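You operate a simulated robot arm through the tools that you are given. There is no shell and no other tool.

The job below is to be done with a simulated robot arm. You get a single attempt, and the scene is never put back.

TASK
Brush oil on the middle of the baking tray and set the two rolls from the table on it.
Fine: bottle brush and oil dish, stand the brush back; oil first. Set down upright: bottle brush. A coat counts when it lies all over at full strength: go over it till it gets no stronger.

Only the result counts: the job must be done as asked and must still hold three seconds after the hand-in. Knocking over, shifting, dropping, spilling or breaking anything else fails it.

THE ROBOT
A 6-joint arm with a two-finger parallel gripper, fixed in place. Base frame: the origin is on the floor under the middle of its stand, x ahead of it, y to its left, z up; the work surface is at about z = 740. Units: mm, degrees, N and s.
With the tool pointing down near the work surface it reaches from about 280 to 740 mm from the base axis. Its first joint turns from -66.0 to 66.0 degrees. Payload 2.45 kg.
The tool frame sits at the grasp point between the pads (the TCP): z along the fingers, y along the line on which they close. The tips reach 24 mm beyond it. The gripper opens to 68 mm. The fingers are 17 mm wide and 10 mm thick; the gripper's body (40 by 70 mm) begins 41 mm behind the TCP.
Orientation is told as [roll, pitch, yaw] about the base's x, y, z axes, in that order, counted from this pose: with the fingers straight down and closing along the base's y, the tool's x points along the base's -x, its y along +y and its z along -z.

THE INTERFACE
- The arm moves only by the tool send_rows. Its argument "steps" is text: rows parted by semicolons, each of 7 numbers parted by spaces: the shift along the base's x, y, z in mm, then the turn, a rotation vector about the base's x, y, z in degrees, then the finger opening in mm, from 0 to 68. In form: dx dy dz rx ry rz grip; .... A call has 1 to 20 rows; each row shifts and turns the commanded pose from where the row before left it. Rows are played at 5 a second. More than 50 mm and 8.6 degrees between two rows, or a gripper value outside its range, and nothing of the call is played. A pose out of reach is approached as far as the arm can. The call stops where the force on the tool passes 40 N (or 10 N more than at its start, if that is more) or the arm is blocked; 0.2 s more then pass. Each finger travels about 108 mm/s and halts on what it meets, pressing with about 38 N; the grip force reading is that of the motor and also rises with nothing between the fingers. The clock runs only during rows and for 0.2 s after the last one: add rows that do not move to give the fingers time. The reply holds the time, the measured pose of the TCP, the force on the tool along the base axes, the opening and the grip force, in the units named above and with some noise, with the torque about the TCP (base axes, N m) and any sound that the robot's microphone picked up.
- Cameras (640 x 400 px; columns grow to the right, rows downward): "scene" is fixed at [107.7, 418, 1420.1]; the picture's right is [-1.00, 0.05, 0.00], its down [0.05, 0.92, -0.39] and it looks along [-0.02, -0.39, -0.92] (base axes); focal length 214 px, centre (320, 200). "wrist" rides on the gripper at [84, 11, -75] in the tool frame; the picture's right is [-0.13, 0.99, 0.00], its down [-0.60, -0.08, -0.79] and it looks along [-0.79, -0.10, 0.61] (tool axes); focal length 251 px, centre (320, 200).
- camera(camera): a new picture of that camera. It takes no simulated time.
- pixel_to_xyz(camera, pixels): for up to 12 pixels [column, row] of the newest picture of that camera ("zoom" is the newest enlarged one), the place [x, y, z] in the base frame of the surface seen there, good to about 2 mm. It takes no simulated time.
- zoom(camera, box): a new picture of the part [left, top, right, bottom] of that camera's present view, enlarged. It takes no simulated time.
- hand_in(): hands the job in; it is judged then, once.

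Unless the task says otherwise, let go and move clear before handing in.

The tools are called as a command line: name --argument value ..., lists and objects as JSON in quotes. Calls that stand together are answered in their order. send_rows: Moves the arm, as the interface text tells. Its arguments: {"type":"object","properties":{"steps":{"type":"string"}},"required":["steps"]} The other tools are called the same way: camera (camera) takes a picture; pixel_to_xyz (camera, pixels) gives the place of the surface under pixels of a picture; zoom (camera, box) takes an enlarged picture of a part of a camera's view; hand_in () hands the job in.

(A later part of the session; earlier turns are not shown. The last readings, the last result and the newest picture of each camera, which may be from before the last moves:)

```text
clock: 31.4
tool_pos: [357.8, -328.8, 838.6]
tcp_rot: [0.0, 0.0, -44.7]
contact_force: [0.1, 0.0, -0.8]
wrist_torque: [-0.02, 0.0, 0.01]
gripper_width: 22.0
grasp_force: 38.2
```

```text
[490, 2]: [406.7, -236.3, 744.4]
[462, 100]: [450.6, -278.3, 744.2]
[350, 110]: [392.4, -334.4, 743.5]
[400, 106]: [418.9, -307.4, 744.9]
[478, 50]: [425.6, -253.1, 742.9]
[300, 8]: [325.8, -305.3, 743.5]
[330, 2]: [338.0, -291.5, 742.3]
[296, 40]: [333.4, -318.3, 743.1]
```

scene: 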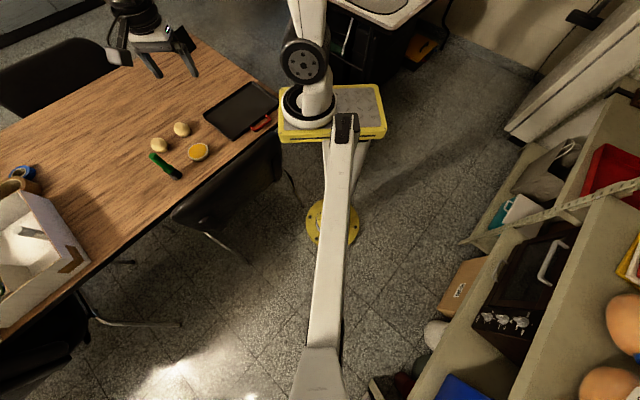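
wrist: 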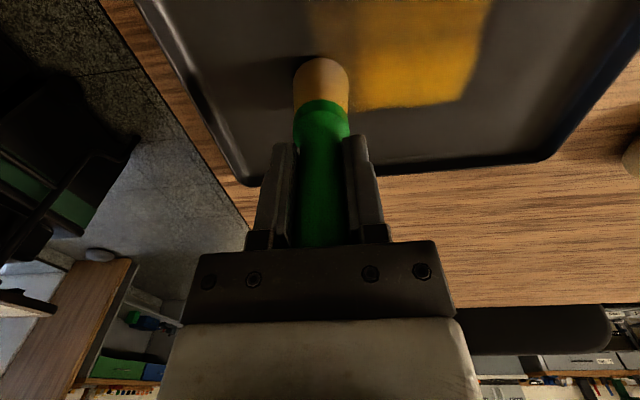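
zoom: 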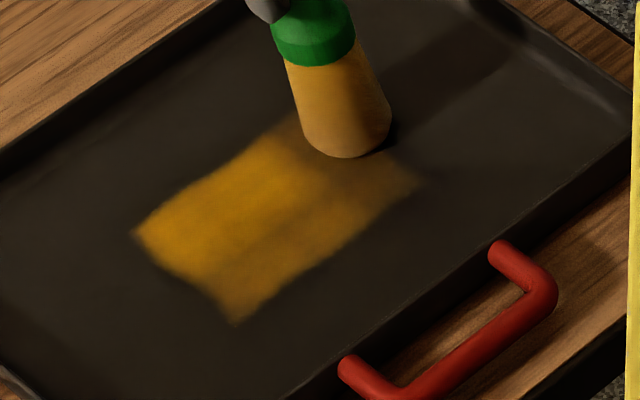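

The oil only shows within about u −50…54 and v −35…30, so the zone is a rectangle of roughly 105 × 66 mm on the tray centre. Contact force faded here, so I'll lower 0.8 mm, finish this end and stroke back through.

send_rows --steps "0 0 -0.8 0 0 0 5; -5 -5 0 0 0 0 5; -5 -5 0 0 0 0 5; 0 0 0 0 0 0 5"

camera --camera "wrist"

zoom --camera "scene" --box '[225, 85, 275, 130]'

```text
clock: 32.4
tool_pos: [348.7, -338.8, 837.0]
tcp_rot: [0.0, 0.0, -44.8]
contact_force: [0.7, -0.5, 0.0]
wrist_torque: [-0.01, -0.01, 0.0]
gripper_width: 22.0
grasp_force: 38.4
```

```text
taken
```

wrist: 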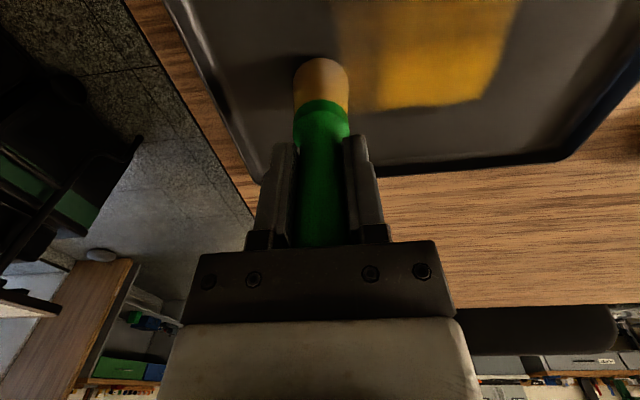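

```text
8.89 times, centred on (250, 108) of scene
```

zoom: 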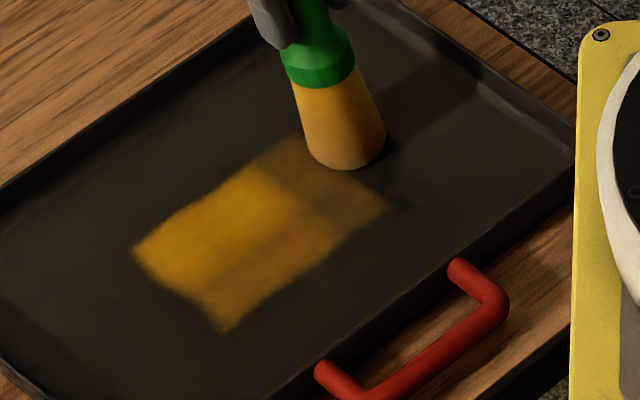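

Force is still zero at this end, so the brush has slid up a little more in the grip. I'll lower stepwise to regain contact, then stroke back.

send_rows --steps "0 0 -0.7 0 0 0 5; 0 0 0 0 0 0 5"

send_rows --steps "0 0 -0.6 0 0 0 5; 0 0 0 0 0 0 5"

```text
clock: 33.0
tool_pos: [348.5, -337.2, 837.2]
tcp_rot: [0.0, -0.1, -44.8]
contact_force: [0.6, 1.3, 1.6]
wrist_torque: [0.0, -0.06, 0.02]
gripper_width: 21.9
grasp_force: 37.8
```

```text
clock: 33.6
tool_pos: [346.5, -337.8, 836.5]
tcp_rot: [0.0, -0.1, -44.7]
contact_force: [-0.7, -1.2, 8.3]
wrist_torque: [-0.11, -0.05, -0.03]
gripper_width: 21.6
grasp_force: 37.6
```

Contact is back at 8 N. Now a full slow stroke along the long axis to u≈+57.

send_rows --steps "6 6 0 0 0 0 5; 6 6 0 0 0 0 5; 6 6 0 0 0 0 5; 6 6 0 0 0 0 5; 6 6 0 0 0 0 5; 6 6 0 0 0 0 5; 6 6 0 0 0 0 5; 0 0 0 0 0 0 5"

send_rows --steps "6 6 0 0 0 0 5; 6 6 0 0 0 0 5; 6 6 0 0 0 0 5; 6 6 0 0 0 0 5; 6 6 0 0 0 0 5; 6 6 0 0 0 0 5; 6 6 0 0 0 0 5; 0 0 0 0 0 0 5"

camera --camera "wrist"

zoom --camera "scene" --box '[225, 85, 275, 130]'

```text
clock: 35.4
tool_pos: [389.5, -295.5, 836.5]
tcp_rot: [0.1, -0.1, -44.8]
contact_force: [-1.4, -4.1, 12.9]
wrist_torque: [-0.42, -0.02, -0.06]
gripper_width: 21.7
grasp_force: 37.9
```

```text
clock: 37.2
tool_pos: [432.9, -254.3, 837.0]
tcp_rot: [0.1, 0.0, -44.8]
contact_force: [-2.8, -1.5, 9.2]
wrist_torque: [-0.27, 0.1, -0.07]
gripper_width: 21.8
grasp_force: 38.0
```

```text
taken
```

wrist: 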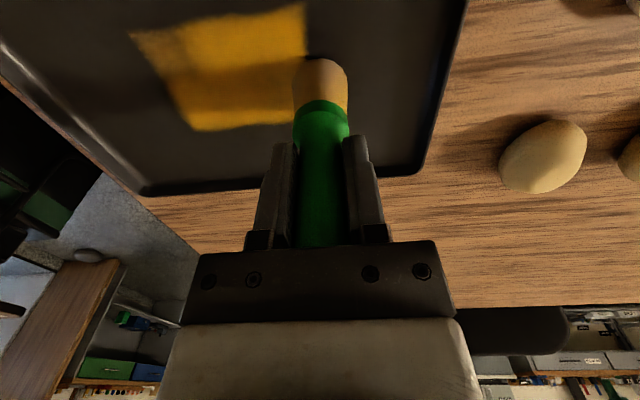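

```text
8.89 times, centred on (250, 108) of scene
```

zoom: 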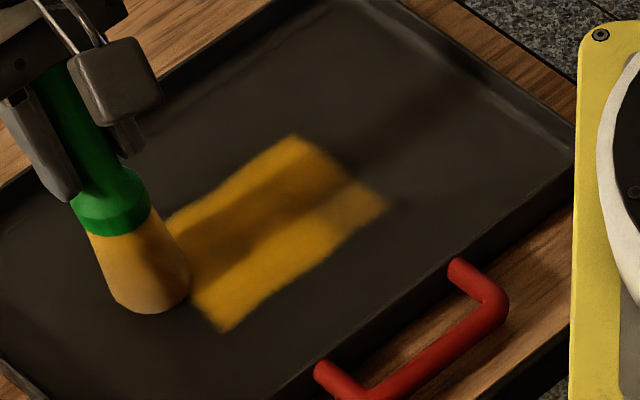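

The whole rectangle is coated now, still paler at its far end. I'll measure its corners so the rolls can be set on it and the passes cover its full width.

zoom --camera "wrist" --box '[110, 0, 350, 150]'

pixel_to_xyz --camera "wrist" --pixels '[[132, 33], [194, 130], [302, 6], [280, 124], [165, 85], [215, 18], [303, 50], [240, 128]]'

pixel_to_xyz --camera "zoom" --pixels '[[60, 90], [225, 345], [515, 20]]'

```text
2.67 times, centred on (230, 75) of wrist
```

zoom: 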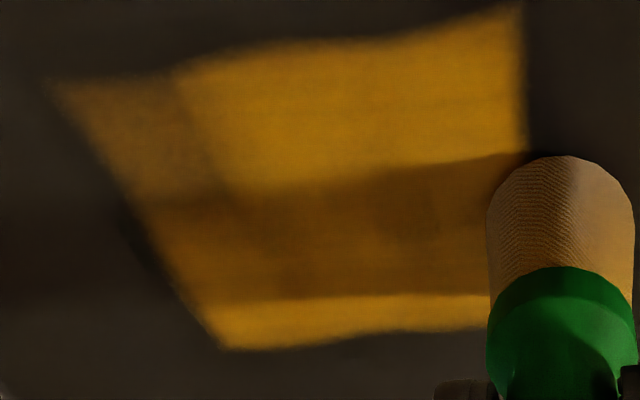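

```text
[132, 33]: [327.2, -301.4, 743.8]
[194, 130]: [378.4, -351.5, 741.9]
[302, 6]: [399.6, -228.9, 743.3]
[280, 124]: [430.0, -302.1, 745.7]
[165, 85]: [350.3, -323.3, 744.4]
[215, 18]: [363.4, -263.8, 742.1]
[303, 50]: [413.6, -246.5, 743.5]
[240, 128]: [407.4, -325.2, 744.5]
```

```text
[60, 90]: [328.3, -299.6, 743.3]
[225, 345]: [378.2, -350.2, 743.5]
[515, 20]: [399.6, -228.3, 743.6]
```

The oil zone has corners near (327,-301), (378,-351), (451,-279), (400,-229), centred on (389,-290). I'll now stroke back along the lane nearer the handle.

send_rows --steps "0 0 4 0 0 0 5; -14 14 0 0 0 0 5; 0 0 -3 0 0 0 5; 0 0 -1 0 0 0 5; 0 0 0 0 0 0 5"

send_rows --steps "-6 -6 0 0 0 0 5; -6 -6 0 0 0 0 5; -6 -6 0 0 0 0 5; -6 -6 0 0 0 0 5; -6 -6 0 0 0 0 5; -6 -6 0 0 0 0 5; -6 -6 0 0 0 0 5; 0 0 0 0 0 0 5"

```text
clock: 38.4
tool_pos: [418.9, -239.0, 836.7]
tcp_rot: [0.0, 0.0, -44.8]
contact_force: [-3.2, 1.3, 13.4]
wrist_torque: [0.05, 0.14, -0.02]
gripper_width: 22.2
grasp_force: 37.5
```

```text
clock: 40.2
tool_pos: [375.1, -280.6, 835.3]
tcp_rot: [0.1, 0.0, -44.8]
contact_force: [5.2, 3.3, 18.2]
wrist_torque: [0.03, -0.55, 0.09]
gripper_width: 21.7
grasp_force: 37.8
```

Force is 18 N mid-lane, so I'll ease up 0.4 mm and finish this lane to u≈-58.

send_rows --steps "0 0 0.4 0 0 0 5; -6 -6 0 0 0 0 5; -6 -6 0 0 0 0 5; -6 -6 0 0 0 0 5; -6 -6 0 0 0 0 5; -6 -6 0 0 0 0 5; -6 -6 0 0 0 0 5; -6 -6 0 0 0 0 5; 0 0 0 0 0 0 5"

camera --camera "wrist"

zoom --camera "scene" --box '[225, 85, 275, 130]'

```text
clock: 42.2
tool_pos: [335.5, -322.8, 835.9]
tcp_rot: [-0.1, 0.0, -44.9]
contact_force: [3.9, 5.1, 18.0]
wrist_torque: [0.22, -0.42, 0.06]
gripper_width: 22.1
grasp_force: 37.9
```

```text
taken
```

wrist: 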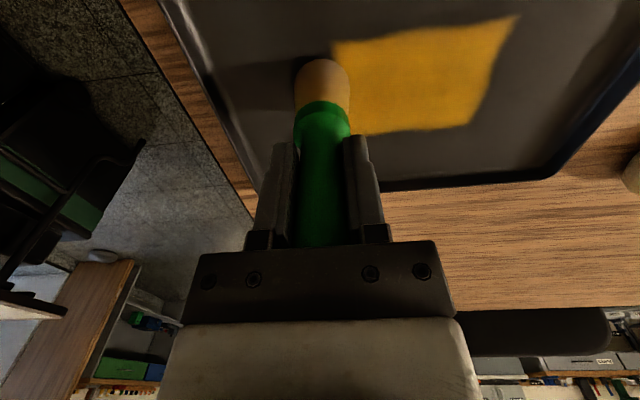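

```text
8.89 times, centred on (250, 108) of scene
```

zoom: 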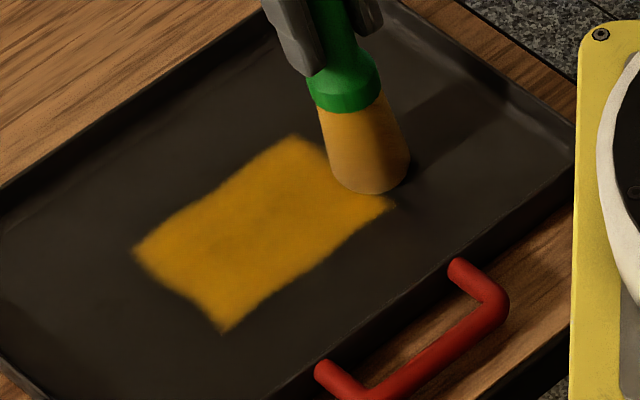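

The coat looks much more even. Next lane: the other side of the zone (v≈+14), stroking back toward +u.

send_rows --steps "0 0 4 0 0 0 5; 12 -12 0 0 0 0 5; 12 -12 0 0 0 0 5; 0 0 -3 0 0 0 5; 0 0 -0.8 0 0 0 5; 0 0 0 0 0 0 5"

send_rows --steps "6 6 0 0 0 0 5; 6 6 0 0 0 0 5; 6 6 0 0 0 0 5; 6 6 0 0 0 0 5; 6 6 0 0 0 0 5; 6 6 0 0 0 0 5; 6 6 0 0 0 0 5; 0 0 0 0 0 0 5"

send_rows --steps "6 6 0 0 0 0 5; 6 6 0 0 0 0 5; 6 6 0 0 0 0 5; 6 6 0 0 0 0 5; 6 6 0 0 0 0 5; 6 6 0 0 0 0 5; 6 6 0 0 0 0 5; 0 0 0 0 0 0 5"

camera --camera "wrist"

zoom --camera "scene" --box '[225, 85, 275, 130]'

```text
clock: 43.6
tool_pos: [357.4, -345.8, 835.2]
tcp_rot: [0.0, -0.1, -44.8]
contact_force: [0.0, 4.4, 10.5]
wrist_torque: [0.23, -0.07, 0.04]
gripper_width: 22.1
grasp_force: 38.3
```

```text
clock: 45.4
tool_pos: [400.5, -306.0, 837.5]
tcp_rot: [-0.1, 0.0, -44.8]
contact_force: [-2.1, 0.3, 1.0]
wrist_torque: [0.01, 0.0, 0.0]
gripper_width: 21.6
grasp_force: 38.2
```

```text
clock: 47.2
tool_pos: [441.1, -263.4, 837.6]
tcp_rot: [0.0, 0.1, -44.8]
contact_force: [1.1, 0.9, -0.2]
wrist_torque: [0.0, 0.0, -0.01]
gripper_width: 21.9
grasp_force: 38.2
```

```text
taken
```

wrist: 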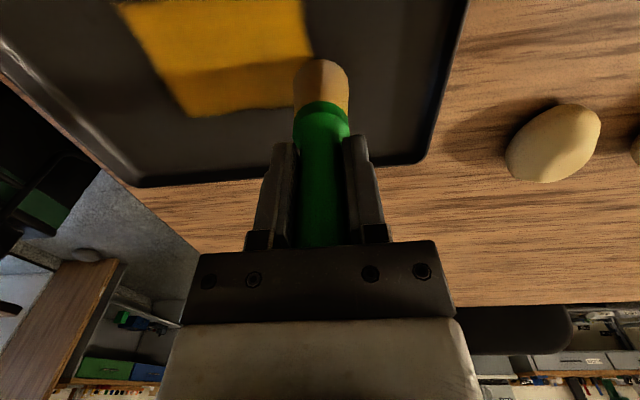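

```text
8.89 times, centred on (250, 108) of scene
```

zoom: 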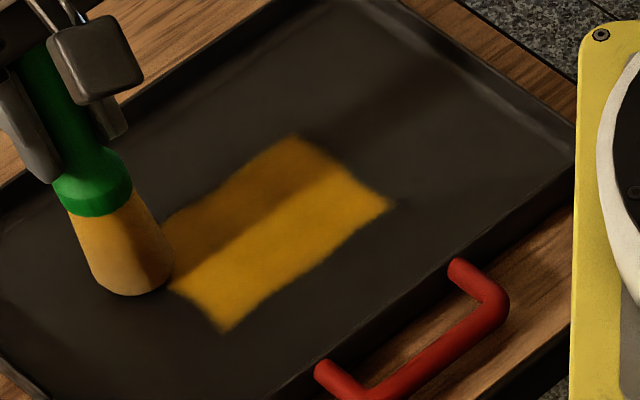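

Contact was lost in the second half of that lane. I'll lower 0.8 mm and stroke this lane back the other way with contact.

send_rows --steps "0 0 -0.8 0 0 0 5; 0 0 0 0 0 0 5"

send_rows --steps "0 0 -0.5 0 0 0 5; 0 0 0 0 0 0 5"

```text
clock: 47.8
tool_pos: [440.9, -264.8, 838.7]
tcp_rot: [0.0, 0.0, -44.8]
contact_force: [-0.1, 0.4, -0.4]
wrist_torque: [0.01, 0.02, 0.01]
gripper_width: 22.0
grasp_force: 38.3
```

```text
clock: 48.4
tool_pos: [440.5, -264.1, 836.4]
tcp_rot: [0.0, 0.0, -44.8]
contact_force: [-3.1, 1.4, 8.7]
wrist_torque: [0.04, 0.13, -0.03]
gripper_width: 21.9
grasp_force: 38.2
```

send_rows --steps "-6 -6 0 0 0 0 5; -6 -6 0 0 0 0 5; -6 -6 0 0 0 0 5; -6 -6 0 0 0 0 5; -6 -6 0 0 0 0 5; -6 -6 0 0 0 0 5; -6 -6 0 0 0 0 5; 0 0 0 0 0 0 5"

send_rows --steps "-6 -6 0 0 0 0 5; -6 -6 0 0 0 0 5; -6 -6 0 0 0 0 5; -6 -6 0 0 0 0 5; -6 -6 0 0 0 0 5; -6 -6 0 0 0 0 5; -6 -6 0 0 0 0 5; 0 0 0 0 0 0 5"

camera --camera "wrist"

zoom --camera "scene" --box '[225, 85, 275, 130]'

```text
clock: 50.2
tool_pos: [401.5, -307.6, 834.8]
tcp_rot: [-0.1, -0.3, -44.8]
contact_force: [9.2, 4.8, 28.4]
wrist_torque: [0.2, -0.73, 0.08]
gripper_width: 22.1
grasp_force: 38.0
```

```text
clock: 52.0
tool_pos: [357.3, -347.8, 836.3]
tcp_rot: [0.0, 0.1, -44.8]
contact_force: [0.6, -0.9, 0.7]
wrist_torque: [-0.03, 0.0, 0.01]
gripper_width: 22.0
grasp_force: 38.2
```

```text
taken
```

wrist: 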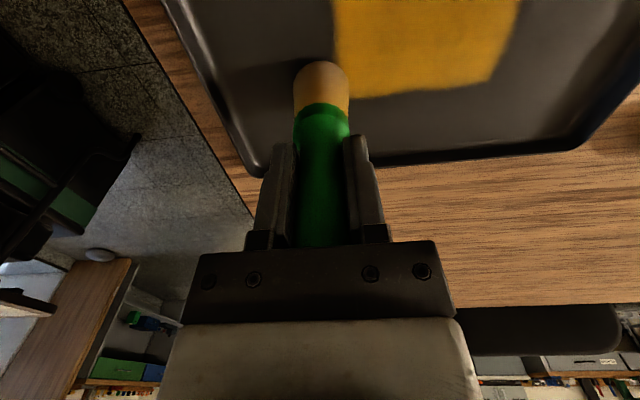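

```text
8.89 times, centred on (250, 108) of scene
```

zoom: 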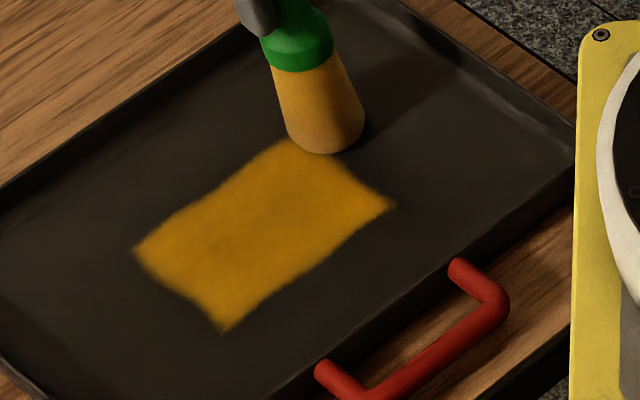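

The coat looks even now across the rectangle. I'll lift the brush clear and take an unobstructed picture as a baseline, then re-dip and go over again to see whether it gets any stronger.

send_rows --steps "0 0 5 0 0 0 5; 0 0 15 0 0 0 5; 0 0 25 0 0 0 5; 0 0 30 0 0 0 5; 0 0 0 0 0 0 5"

zoom --camera "scene" --box '[220, 85, 275, 130]'

camera --camera "wrist"

```text
clock: 53.2
tool_pos: [355.6, -348.4, 910.9]
tcp_rot: [0.0, 0.0, -44.7]
contact_force: [-0.7, -0.1, 0.1]
wrist_torque: [0.01, 0.02, 0.01]
gripper_width: 22.0
grasp_force: 37.9
```

```text
8.89 times, centred on (248, 108) of scene
```

zoom: 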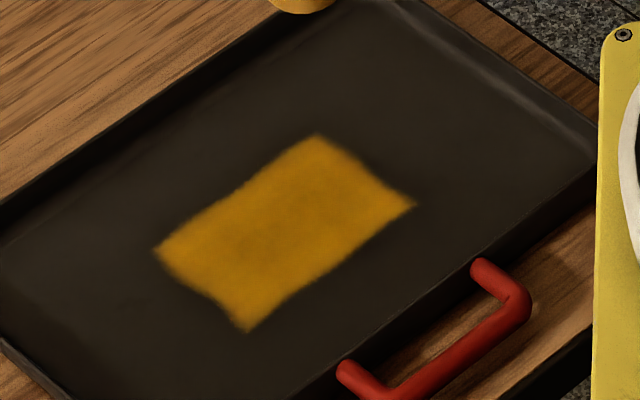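

```text
taken
```

wrist: 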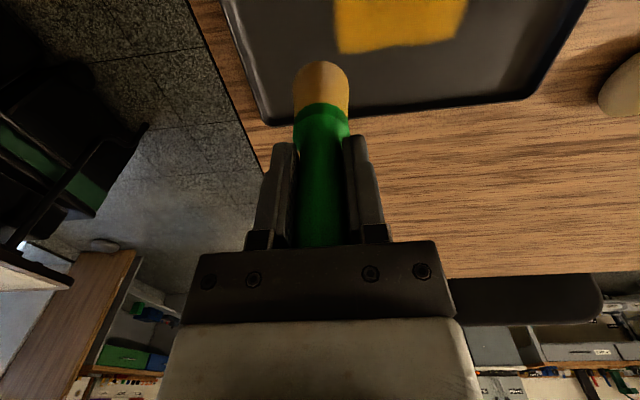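

The coat now fills the rectangle evenly, with only slight mottling around (290,230) of the zoom. I'll go back for more oil: move over the dish at (533,-81).

send_rows --steps "21.9 33.3 0 0 0 0 5; 21.9 33.3 0 0 0 0 5; 21.9 33.3 0 0 0 0 5; 21.9 33.3 0 0 0 0 5; 21.9 33.3 0 0 0 0 5; 21.9 33.3 0 0 0 0 5; 21.9 33.3 0 0 0 0 5; 21.7 33 0 0 0 0 5; 0 0 -20 0 0 0 5; 0 0 -20 0 0 0 5; 0 0 -10 0 0 0 5; 0 0 -6 0 0 0 5; 0 0 0 0 0 0 5"

camera --camera "wrist"

zoom --camera "scene" --box '[150, 100, 250, 200]'

```text
clock: 56.0
tool_pos: [532.9, -83.4, 853.8]
tcp_rot: [0.1, 0.0, -44.8]
contact_force: [-0.2, -0.8, 0.0]
wrist_torque: [0.01, -0.01, -0.03]
gripper_width: 22.0
grasp_force: 37.6
```

```text
taken
```

wrist: 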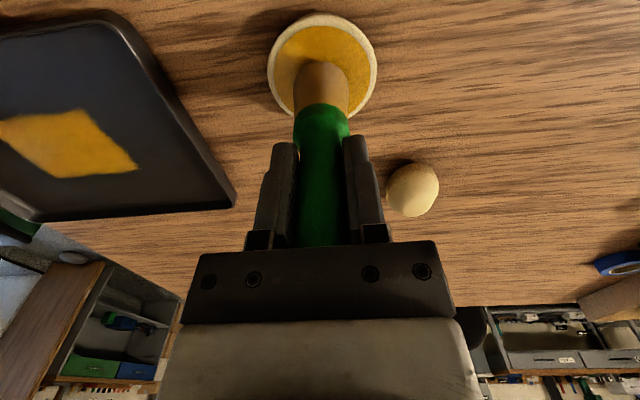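

```text
4.00 times, centred on (200, 150) of scene
```

zoom: 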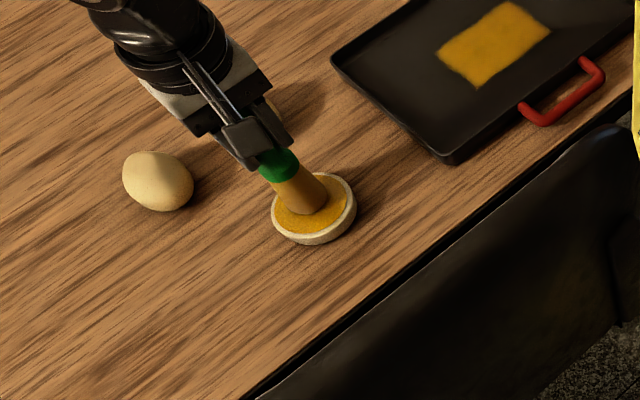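

The dish hasn't moved and the brush tip is just at the oil. Lowering in small steps until a light contact.

send_rows --steps "0 0 -1.5 0 0 0 5; 0 0 -1 0 0 0 5; 0 0 0 0 0 0 5"

send_rows --steps "0 0 -1 0 0 0 5; 0 0 0 0 0 0 5; 0 0 0 0 0 0 5"

zoom --camera "wrist" --box '[240, 0, 400, 130]'

```text
clock: 56.8
tool_pos: [534.3, -82.3, 852.0]
tcp_rot: [0.0, -0.1, -44.8]
contact_force: [0.3, -0.9, -1.6]
wrist_torque: [0.01, 0.0, -0.01]
gripper_width: 21.9
grasp_force: 38.1
```

```text
clock: 57.6
tool_pos: [533.0, -81.8, 851.4]
tcp_rot: [0.0, 0.0, -44.8]
contact_force: [-0.4, 0.0, 0.2]
wrist_torque: [0.04, 0.03, 0.0]
gripper_width: 21.9
grasp_force: 38.0
```

```text
3.08 times, centred on (320, 65) of wrist
```

zoom: 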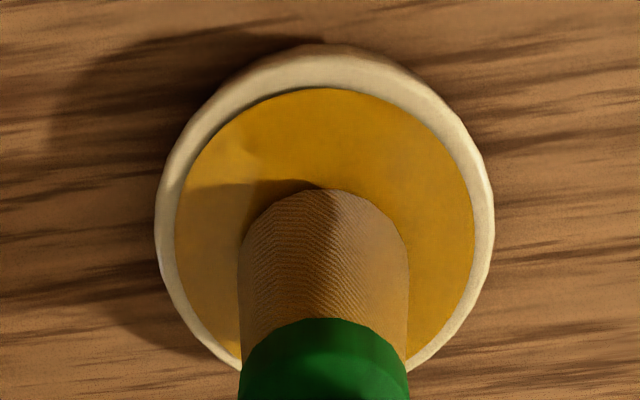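

The bristles look pale/brown, so the earlier load was mostly used up. No force yet; continuing down.

send_rows --steps "0 0 -1 0 0 0 5; 0 0 0 0 0 0 5"

send_rows --steps "0 0 -1 0 0 0 5; 0 0 0 0 0 0 5"

zoom --camera "wrist" --box '[240, 0, 400, 130]'

```text
clock: 58.2
tool_pos: [532.5, -81.8, 850.8]
tcp_rot: [0.0, 0.0, -44.8]
contact_force: [0.2, -0.5, -0.3]
wrist_torque: [-0.04, -0.03, 0.0]
gripper_width: 21.9
grasp_force: 38.5
```

```text
clock: 58.8
tool_pos: [534.0, -80.6, 848.7]
tcp_rot: [0.0, 0.0, -44.8]
contact_force: [0.3, 0.1, -0.1]
wrist_torque: [0.01, 0.03, 0.03]
gripper_width: 21.8
grasp_force: 38.5
```

```text
3.08 times, centred on (320, 65) of wrist
```

zoom: 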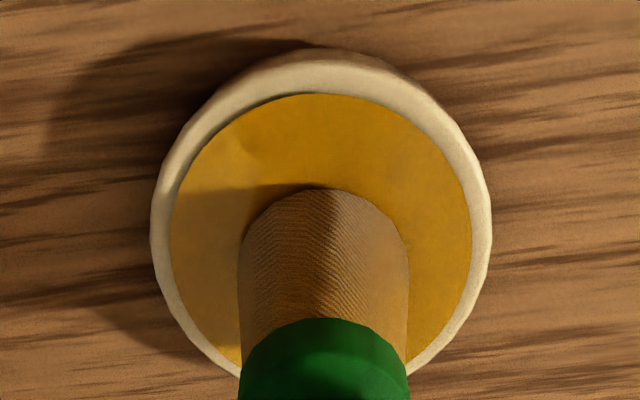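

Still a hair above the oil at z≈850; two more small steps.

send_rows --steps "0 0 -0.8 0 0 0 5; 0 0 0 0 0 0 5"

send_rows --steps "0 0 -0.8 0 0 0 5; 0 0 0 0 0 0 5"

zoom --camera "wrist" --box '[240, 0, 400, 130]'

```text
clock: 59.4
tool_pos: [533.6, -81.7, 848.6]
tcp_rot: [0.0, -0.1, -44.8]
contact_force: [-1.2, 2.7, 9.1]
wrist_torque: [0.14, 0.07, 0.04]
gripper_width: 21.8
grasp_force: 38.3
```

```text
clock: 60.0
tool_pos: [533.4, -82.2, 849.2]
tcp_rot: [-0.1, -0.1, -44.8]
contact_force: [-1.8, -0.4, 23.3]
wrist_torque: [-0.11, 0.16, -0.02]
gripper_width: 21.8
grasp_force: 38.3
```

```text
3.08 times, centred on (320, 65) of wrist
```

zoom: 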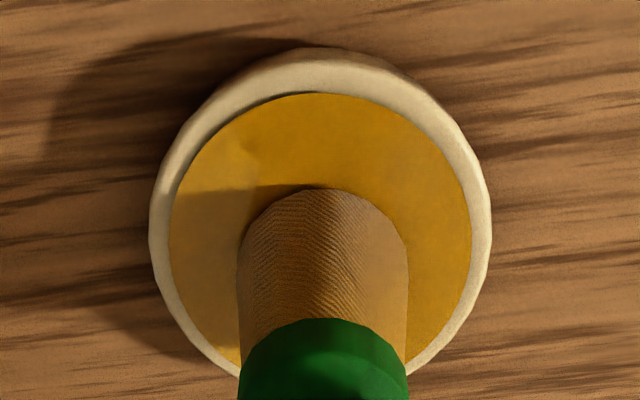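

Contact with the dish floor at 23 N, so the tip is in the oil. I'll lift, pause to drain, and check the bristle colour.

send_rows --steps "0 0 2 0 0 0 5; 0 0 3 0 0 0 5; 0 0 5 0 0 0 5; 0 0 8 0 0 0 5; 0 0 0 0 0 0 5; 0 0 0 0 0 0 5; 0 0 0 0 0 0 5; 0 0 12 0 0 0 5; 0 0 15 0 0 0 5; 0 0 15 0 0 0 5; 0 0 0 0 0 0 5"

camera --camera "wrist"

zoom --camera "scene" --box '[150, 100, 250, 200]'

```text
clock: 62.4
tool_pos: [531.9, -84.2, 906.1]
tcp_rot: [0.1, -0.1, -44.9]
contact_force: [-0.7, -0.9, -0.8]
wrist_torque: [0.0, -0.01, 0.02]
gripper_width: 21.9
grasp_force: 38.2
```

```text
taken
```

wrist: 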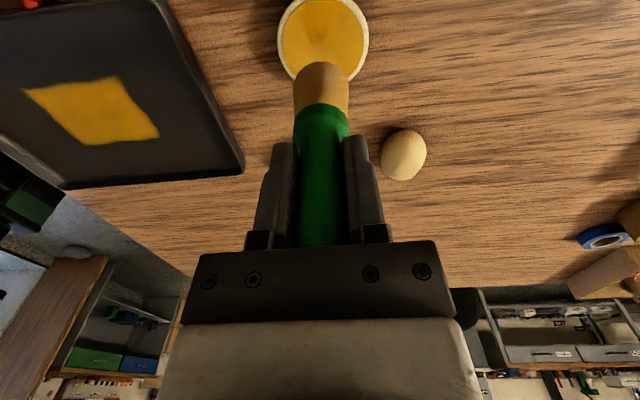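

```text
4.00 times, centred on (200, 150) of scene
```

zoom: 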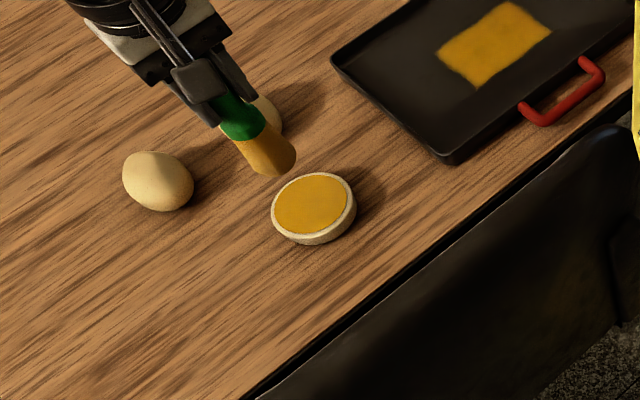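

The bristles are golden again. I'll go to the handle-side lane's end at (415,-238) and lower to the tray.

send_rows --steps "-23.5 -31.5 0 0 0 0 5; -23.5 -31.5 0 0 0 0 5; -23.5 -31.5 0 0 0 0 5; -23.5 -31.5 0 0 0 0 5; -23.5 -31.4 0 0 0 0 5; 0 0 -20 0 0 0 5; 0 0 -20 0 0 0 5; 0 0 -20 0 0 0 5; 0 0 -8 0 0 0 5; 0 0 -2 0 0 0 5; 0 0 0 0 0 0 5"

send_rows --steps "0 0 -1 0 0 0 5; 0 0 0 0 0 0 5"

send_rows --steps "0 0 -0.7 0 0 0 5; 0 0 0 0 0 0 5"

```text
clock: 64.8
tool_pos: [416.6, -239.2, 838.2]
tcp_rot: [-0.1, 0.0, -44.7]
contact_force: [0.2, -0.1, -0.6]
wrist_torque: [0.0, -0.01, 0.0]
gripper_width: 21.8
grasp_force: 38.0
```

```text
clock: 65.4
tool_pos: [415.2, -239.7, 837.0]
tcp_rot: [-0.1, -0.1, -44.7]
contact_force: [0.7, 0.2, -0.8]
wrist_torque: [0.03, -0.01, 0.0]
gripper_width: 21.9
grasp_force: 38.1
```

```text
clock: 66.0
tool_pos: [415.6, -239.1, 835.0]
tcp_rot: [0.0, 0.0, -44.8]
contact_force: [0.0, 0.2, -0.7]
wrist_torque: [0.02, -0.04, 0.03]
gripper_width: 21.5
grasp_force: 37.2
```

Commanded z is about 836 and there's no contact yet; easing lower.

send_rows --steps "0 0 -0.7 0 0 0 5; 0 0 0 0 0 0 5"

send_rows --steps "0 0 -0.6 0 0 0 5; 0 0 0 0 0 0 5"

```text
clock: 66.6
tool_pos: [415.2, -239.7, 835.1]
tcp_rot: [-0.1, 0.1, -44.8]
contact_force: [-0.4, 0.1, 2.2]
wrist_torque: [-0.01, 0.06, 0.0]
gripper_width: 21.9
grasp_force: 38.4
```

```text
clock: 67.2
tool_pos: [416.2, -238.8, 835.2]
tcp_rot: [0.1, -0.1, -44.7]
contact_force: [-3.0, 0.4, 15.7]
wrist_torque: [-0.07, 0.14, -0.02]
gripper_width: 21.7
grasp_force: 37.9
```

Contact at 15.7 N. Stroking this lane toward -u in two halves.

send_rows --steps "0 0 0.2 0 0 0 5; -6 -6 0 0 0 0 5; -6 -6 0 0 0 0 5; -6 -6 0 0 0 0 5; -6 -6 0 0 0 0 5; -6 -6 0 0 0 0 5; -6 -6 0 0 0 0 5; -6 -6 0 0 0 0 5; 0 0 0 0 0 0 5"

send_rows --steps "-6 -6 0 0 0 0 5; -6 -6 0 0 0 0 5; -6 -6 0 0 0 0 5; -6 -6 0 0 0 0 5; -6 -6 0 0 0 0 5; -6 -6 0 0 0 0 5; -6 -6 0 0 0 0 5; 0 0 0 0 0 0 5"

zoom --camera "scene" --box '[220, 85, 275, 130]'

```text
clock: 69.2
tool_pos: [374.0, -280.9, 833.3]
tcp_rot: [0.0, -0.1, -44.8]
contact_force: [4.0, 5.9, 23.9]
wrist_torque: [0.22, -0.46, 0.03]
gripper_width: 21.9
grasp_force: 38.4
```

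```text
clock: 71.0
tool_pos: [332.1, -324.1, 833.9]
tcp_rot: [-0.1, 0.2, -44.8]
contact_force: [1.9, 2.0, 6.9]
wrist_torque: [0.09, -0.2, 0.01]
gripper_width: 21.8
grasp_force: 38.4
```

```text
8.89 times, centred on (248, 108) of scene
```

zoom: 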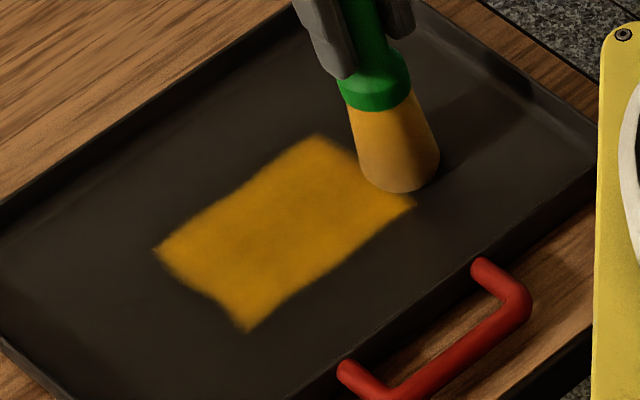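

Good contact throughout. Next the middle lane (v≈-4), stroking back to +u.

send_rows --steps "0 0 4 0 0 0 5; 12.5 -12.5 0 0 0 0 5; 0 0 -3 0 0 0 5; 0 0 -1.2 0 0 0 5; 0 0 0 0 0 0 5"

send_rows --steps "6 6 0 0 0 0 5; 6 6 0 0 0 0 5; 6 6 0 0 0 0 5; 6 6 0 0 0 0 5; 6 6 0 0 0 0 5; 6 6 0 0 0 0 5; 6 6 0 0 0 0 5; 0 0 0 0 0 0 5"

send_rows --steps "6 6 0 0 0 0 5; 6 6 0 0 0 0 5; 6 6 0 0 0 0 5; 6 6 0 0 0 0 5; 6 6 0 0 0 0 5; 6 6 0 0 0 0 5; 6 6 0 0 0 0 5; 0 0 0 0 0 0 5"

zoom --camera "scene" --box '[220, 85, 275, 130]'

```text
clock: 72.2
tool_pos: [344.5, -335.1, 835.2]
tcp_rot: [-0.1, 0.0, -44.9]
contact_force: [-0.6, 1.1, 2.4]
wrist_torque: [-0.01, 0.03, -0.01]
gripper_width: 21.8
grasp_force: 37.9
```

```text
clock: 74.0
tool_pos: [385.9, -292.8, 834.3]
tcp_rot: [0.1, -0.1, -44.8]
contact_force: [0.1, -0.5, 4.2]
wrist_torque: [-0.18, -0.03, -0.04]
gripper_width: 21.9
grasp_force: 37.9
```

```text
clock: 75.8
tool_pos: [429.3, -251.0, 833.5]
tcp_rot: [0.0, -0.1, -44.8]
contact_force: [-2.7, -3.0, 11.6]
wrist_torque: [-0.3, 0.09, 0.0]
gripper_width: 22.0
grasp_force: 38.4
```

```text
8.89 times, centred on (248, 108) of scene
```

zoom: 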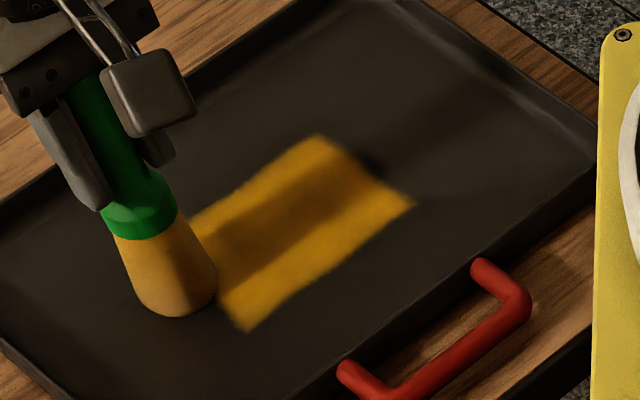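

Contact held along the middle lane. Now the third lane (v≈+14), stroking toward -u.

send_rows --steps "0 0 4 0 0 0 5; 12.5 -12.5 0 0 0 0 5; 0 0 -3 0 0 0 5; 0 0 -1 0 0 0 5; 0 0 0 0 0 0 5"

send_rows --steps "-6 -6 0 0 0 0 5; -6 -6 0 0 0 0 5; -6 -6 0 0 0 0 5; -6 -6 0 0 0 0 5; -6 -6 0 0 0 0 5; -6 -6 0 0 0 0 5; -6 -6 0 0 0 0 5; 0 0 0 0 0 0 5"

send_rows --steps "-6 -6 0 0 0 0 5; -6 -6 0 0 0 0 5; -6 -6 0 0 0 0 5; -6 -6 0 0 0 0 5; -6 -6 0 0 0 0 5; -6 -6 0 0 0 0 5; -6 -6 0 0 0 0 5; 0 0 0 0 0 0 5"

zoom --camera "scene" --box '[220, 85, 275, 130]'

```text
clock: 77.0
tool_pos: [441.5, -265.2, 834.6]
tcp_rot: [0.1, 0.1, -44.8]
contact_force: [-1.1, -0.5, -0.3]
wrist_torque: [0.0, 0.0, 0.02]
gripper_width: 21.9
grasp_force: 37.7
```

```text
clock: 78.8
tool_pos: [397.2, -306.5, 834.6]
tcp_rot: [0.0, 0.0, -44.8]
contact_force: [3.1, 2.5, 14.8]
wrist_torque: [0.14, -0.27, 0.07]
gripper_width: 21.9
grasp_force: 37.9
```

```text
clock: 80.6
tool_pos: [355.5, -348.7, 834.2]
tcp_rot: [0.1, -0.1, -44.8]
contact_force: [5.0, 6.0, 24.1]
wrist_torque: [0.26, -0.42, 0.05]
gripper_width: 21.8
grasp_force: 38.2
```

```text
8.89 times, centred on (248, 108) of scene
```

zoom: 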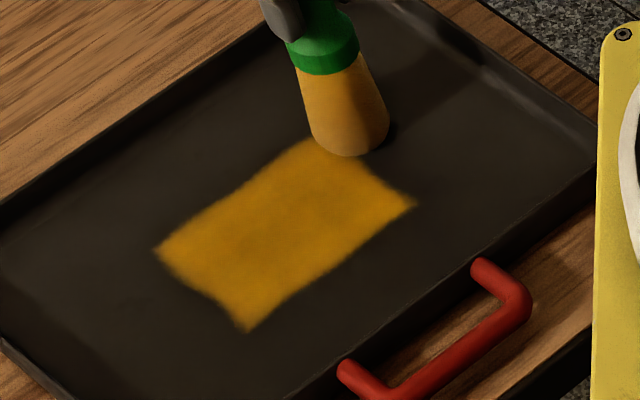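

The coat looks the same as the baseline picture, so it seems saturated. For safety I'll stroke this lane back once more since its +u end lacked contact.

send_rows --steps "0 0 0.2 0 0 0 5; 6 6 0 0 0 0 5; 6 6 0 0 0 0 5; 6 6 0 0 0 0 5; 6 6 0 0 0 0 5; 6 6 0 0 0 0 5; 6 6 0 0 0 0 5; 6 6 0 0 0 0 5; 0 0 0 0 0 0 5"

send_rows --steps "0 0 -0.4 0 0 0 5; 6 6 0 0 0 0 5; 6 6 0 0 0 0 5; 6 6 0 0 0 0 5; 6 6 0 0 0 0 5; 6 6 0 0 0 0 5; 6 6 -0.3 0 0 0 5; 6 6 0 0 0 0 5; 0 0 0 0 0 0 5"

```text
clock: 82.6
tool_pos: [397.5, -305.2, 834.6]
tcp_rot: [0.0, 0.1, -44.8]
contact_force: [-0.2, -0.4, -1.3]
wrist_torque: [0.02, 0.01, 0.02]
gripper_width: 22.0
grasp_force: 38.0
```

```text
clock: 84.6
tool_pos: [442.6, -264.4, 833.8]
tcp_rot: [0.0, -0.1, -44.9]
contact_force: [-1.4, -1.8, 10.6]
wrist_torque: [-0.17, 0.09, 0.01]
gripper_width: 21.7
grasp_force: 37.7
```

Contact at the +u end was 10.6 N. Now I'll lift off and compare the unobstructed coat with the baseline picture.

send_rows --steps "0 0 5 0 0 0 5; 0 0 15 0 0 0 5; 0 0 25 0 0 0 5; 0 0 30 0 0 0 5; 15 20 0 0 0 0 5; 15 20 0 0 0 0 5; 0 0 0 0 0 0 5"

zoom --camera "scene" --box '[220, 85, 275, 130]'

camera --camera "wrist"

camera --camera "scene"

```text
clock: 86.2
tool_pos: [468.7, -225.5, 907.8]
tcp_rot: [0.0, 0.0, -44.7]
contact_force: [0.4, 0.8, -1.0]
wrist_torque: [0.02, 0.0, 0.02]
gripper_width: 21.8
grasp_force: 37.7
```

```text
8.89 times, centred on (248, 108) of scene
```

zoom: 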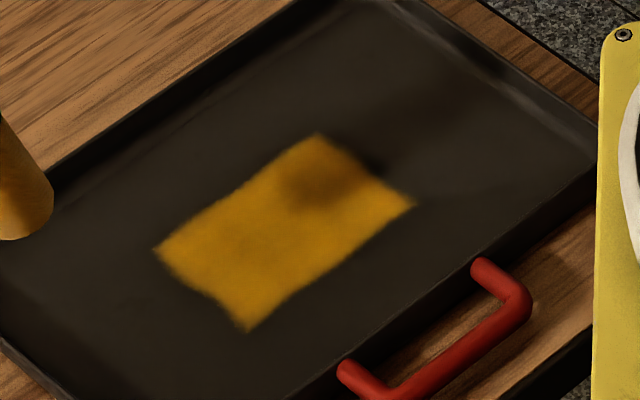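

```text
taken
```

wrist: 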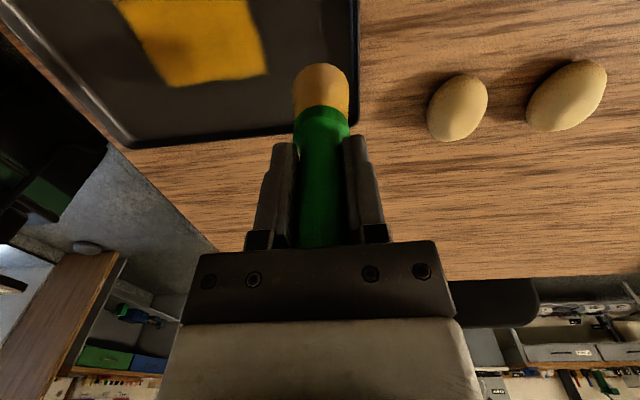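

```text
taken
```

scene: 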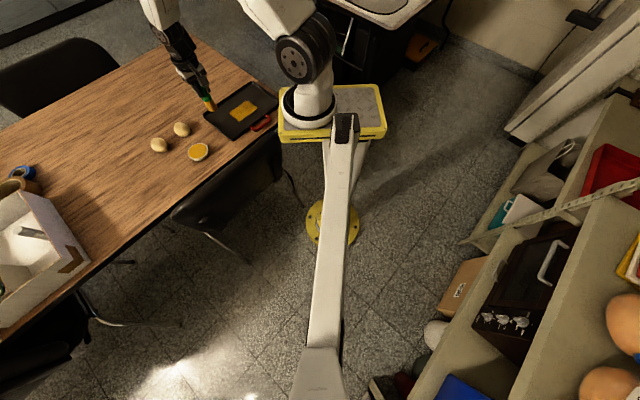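

The coat is unchanged from the baseline apart from the arm's shadow at (330,180). A close wrist view will confirm it's even.

zoom --camera "wrist" --box '[90, 0, 290, 110]'

```text
3.20 times, centred on (190, 55) of wrist
```

zoom: 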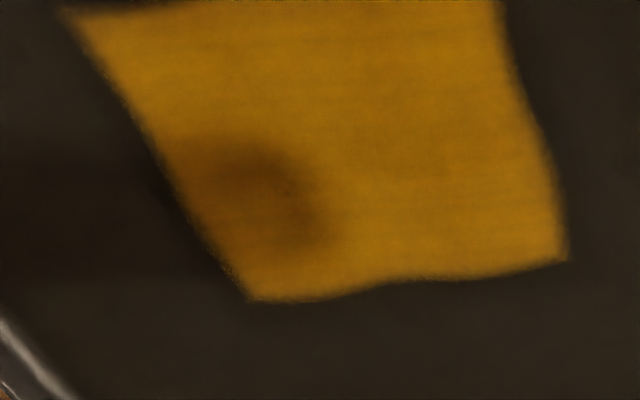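

The coat is even over the whole rectangle (the dark blot is the arm's shadow), and the second round didn't make it any stronger. Now I'll carry the brush back to its place at (599,13).

send_rows --steps "18.4 33.8 0 0 0 0 5; 18.4 33.8 0 0 0 0 5; 18.4 33.8 0 0 0 0 5; 18.4 33.8 0 0 0 0 5; 18.4 33.8 0 0 0 0 5; 18.4 33.8 0 0 0 0 5; 18.4 33.9 0 0 0 0 5; 0 0 0 0 0 0 5; 0 0 -20 0 0 0 5; 0 0 -20 0 0 0 5; 0 0 -20 0 0 0 5; 0 0 0 0 0 0 5"

camera --camera "wrist"

zoom --camera "scene" --box '[120, 100, 220, 200]'

```text
clock: 88.8
tool_pos: [601.0, 10.9, 850.2]
tcp_rot: [0.1, 0.1, -44.7]
contact_force: [0.7, 0.5, -1.1]
wrist_torque: [-0.01, -0.01, -0.03]
gripper_width: 21.8
grasp_force: 38.5
```

```text
taken
```

wrist: 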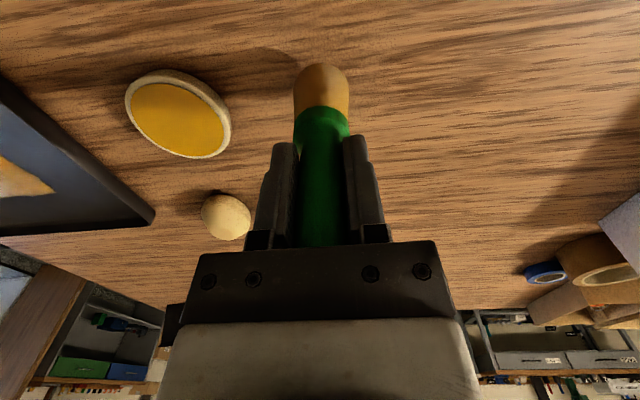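

```text
4.00 times, centred on (170, 150) of scene
```

zoom: 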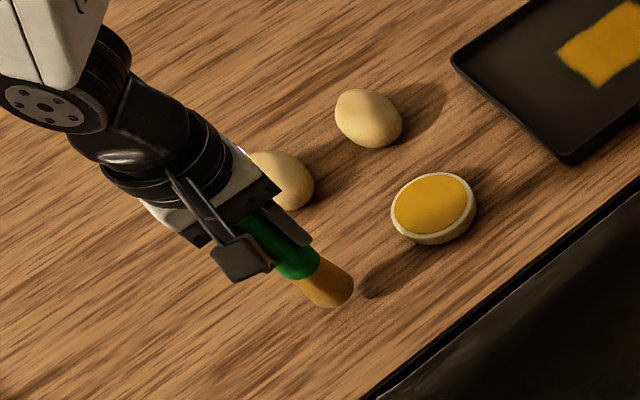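

The brush hangs straight over its original spot with the dish and rolls undisturbed. Lowering toward the table (contact expected near z≈832).

send_rows --steps "0 0 -6 0 0 0 5; 0 0 -4 0 0 0 5; 0 0 -3 0 0 0 5; 0 0 -1.5 0 0 0 5; 0 0 0 0 0 0 5"

send_rows --steps "0 0 -1 0 0 0 5; 0 0 0 0 0 0 5"

send_rows --steps "0 0 -1 0 0 0 5; 0 0 0 0 0 0 5"

```text
clock: 90.0
tool_pos: [600.2, 12.7, 834.8]
tcp_rot: [0.0, 0.0, -44.7]
contact_force: [0.1, -0.2, -0.5]
wrist_torque: [0.0, 0.02, 0.05]
gripper_width: 21.9
grasp_force: 37.3
```

```text
clock: 90.6
tool_pos: [600.3, 13.3, 833.9]
tcp_rot: [0.1, 0.0, -44.8]
contact_force: [-0.2, 0.0, -0.4]
wrist_torque: [0.0, 0.02, 0.01]
gripper_width: 21.9
grasp_force: 38.3
```

```text
clock: 91.2
tool_pos: [601.2, 12.9, 833.2]
tcp_rot: [0.0, 0.0, -44.8]
contact_force: [0.3, 0.5, -0.7]
wrist_torque: [0.01, -0.01, 0.0]
gripper_width: 21.7
grasp_force: 37.6
```

Commanded z is 832.9 and there's no contact yet; continuing with small steps.

send_rows --steps "0 0 -0.8 0 0 0 5; 0 0 0 0 0 0 5"

send_rows --steps "0 0 -0.8 0 0 0 5; 0 0 0 0 0 0 5"

zoom --camera "scene" --box '[150, 135, 210, 185]'

```text
clock: 91.8
tool_pos: [598.7, 11.9, 831.7]
tcp_rot: [0.0, 0.0, -44.8]
contact_force: [-0.4, 1.3, -0.3]
wrist_torque: [-0.01, 0.03, 0.02]
gripper_width: 21.9
grasp_force: 37.7
```

```text
clock: 92.4
tool_pos: [599.3, 12.8, 829.9]
tcp_rot: [0.0, -0.1, -44.9]
contact_force: [1.1, -0.1, -0.6]
wrist_torque: [-0.01, 0.01, -0.01]
gripper_width: 21.9
grasp_force: 38.3
```

```text
8.00 times, centred on (180, 160) of scene
```

zoom: 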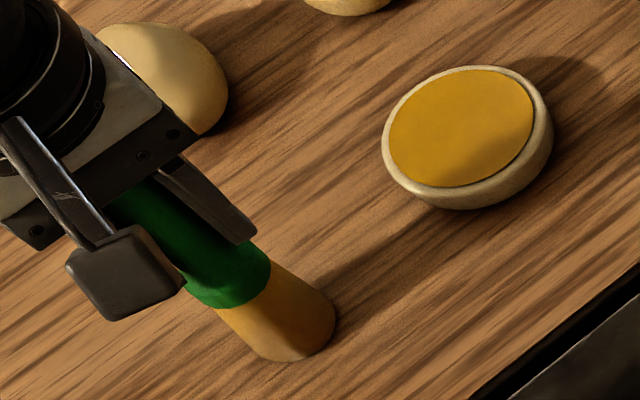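

The brush base nearly meets its shadow at (330,315). A few more small steps.

send_rows --steps "0 0 -0.7 0 0 0 5; 0 0 0 0 0 0 5"

send_rows --steps "0 0 -0.7 0 0 0 5; 0 0 0 0 0 0 5"

```text
clock: 93.0
tool_pos: [598.5, 13.0, 830.5]
tcp_rot: [0.0, 0.0, -44.8]
contact_force: [-1.6, 0.4, 5.5]
wrist_torque: [0.04, 0.11, 0.03]
gripper_width: 21.8
grasp_force: 38.1
```

```text
clock: 93.6
tool_pos: [600.0, 13.5, 829.2]
tcp_rot: [0.0, -0.2, -44.8]
contact_force: [-4.4, 2.5, 15.8]
wrist_torque: [0.13, 0.23, 0.01]
gripper_width: 22.0
grasp_force: 37.7
```

Contact at 15.8 N, so the brush stands on the table. I'll relax slightly, open the fingers, and check before rising.

send_rows --steps "0 0 0.4 0 0 0 5; 0 0 0 0 0 0 22; 0 0 0 0 0 0 26; 0 0 0 0 0 0 34; 0 0 0 0 0 0 50; 0 0 0 0 0 0 62; 0 0 0 0 0 0 62"

camera --camera "wrist"

zoom --camera "scene" --box '[120, 100, 220, 200]'

```text
clock: 95.2
tool_pos: [599.3, 12.4, 829.2]
tcp_rot: [0.0, 0.0, -44.8]
contact_force: [0.0, -0.3, -0.8]
wrist_torque: [0.0, 0.05, 0.0]
gripper_width: 61.9
grasp_force: 0.0
```

```text
taken
```

wrist: 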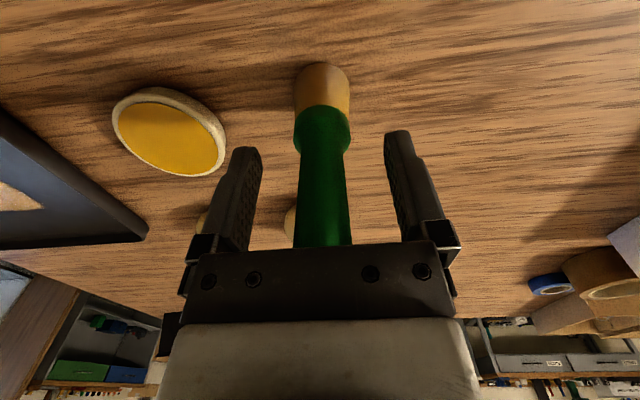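

```text
4.00 times, centred on (170, 150) of scene
```

zoom: 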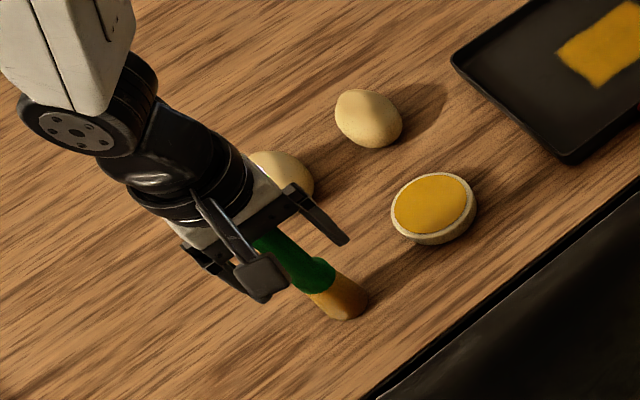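

The brush stands free and upright between the open fingers. I'll rise straight up.

send_rows --steps "0 0 10 0 0 0 68; 0 0 20 0 0 0 68; 0 0 30 0 0 0 68; 0 0 40 0 0 0 68; 0 0 40 0 0 0 68; 0 0 0 0 0 0 68"

camera --camera "wrist"

zoom --camera "scene" --box '[130, 100, 230, 200]'

```text
clock: 96.6
tool_pos: [599.4, 12.6, 972.5]
tcp_rot: [0.0, 0.0, -44.7]
contact_force: [-0.5, -0.1, -0.8]
wrist_torque: [0.01, 0.01, 0.01]
gripper_width: 68.1
grasp_force: 0.1
```

```text
taken
```

wrist: 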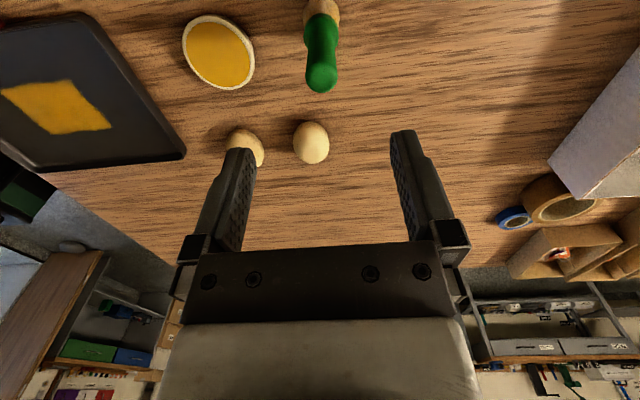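

```text
4.00 times, centred on (180, 150) of scene
```

zoom: 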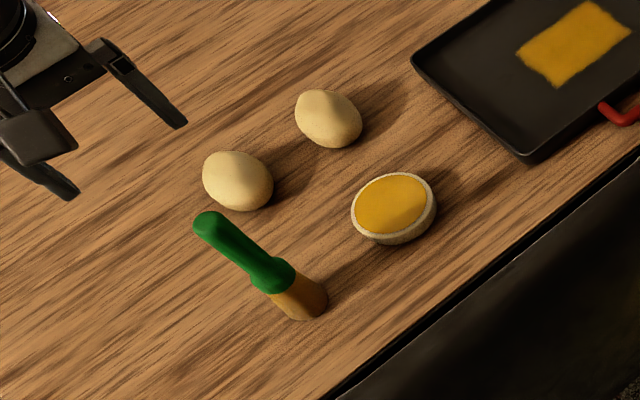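

The brush stands upright at its place, and the rolls are untouched. Now I'll move to a pose that looks down onto the rolls to measure their size and orientation.

send_rows --steps "-16.6 -25.4 0 0 0 7.5 68; -16.6 -25.4 0 0 0 7.5 68; -16.6 -25.4 0 0 0 7.5 68; -16.6 -25.4 0 0 0 7.5 68; -16.6 -25.4 0 0 0 7.5 68; -16.6 -25.4 0 0 0 7.3 68; 0 0 0 0 0 0 68"

camera --camera "wrist"

zoom --camera "wrist" --box '[220, 20, 420, 150]'

```text
clock: 98.2
tool_pos: [498.3, -135.7, 968.2]
tcp_rot: [0.1, 0.1, 0.1]
contact_force: [-0.2, -0.2, -0.6]
wrist_torque: [-0.02, 0.0, 0.01]
gripper_width: 67.9
grasp_force: 0.0
```

```text
taken
```

wrist: 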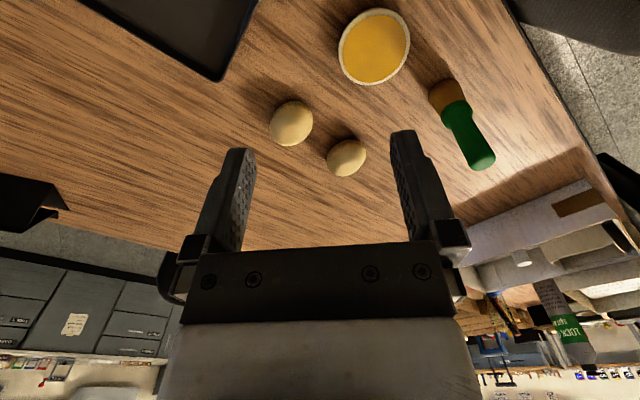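

```text
3.08 times, centred on (320, 85) of wrist
```

zoom: 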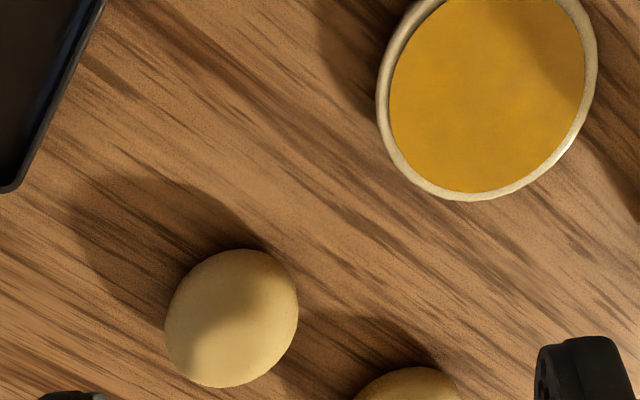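

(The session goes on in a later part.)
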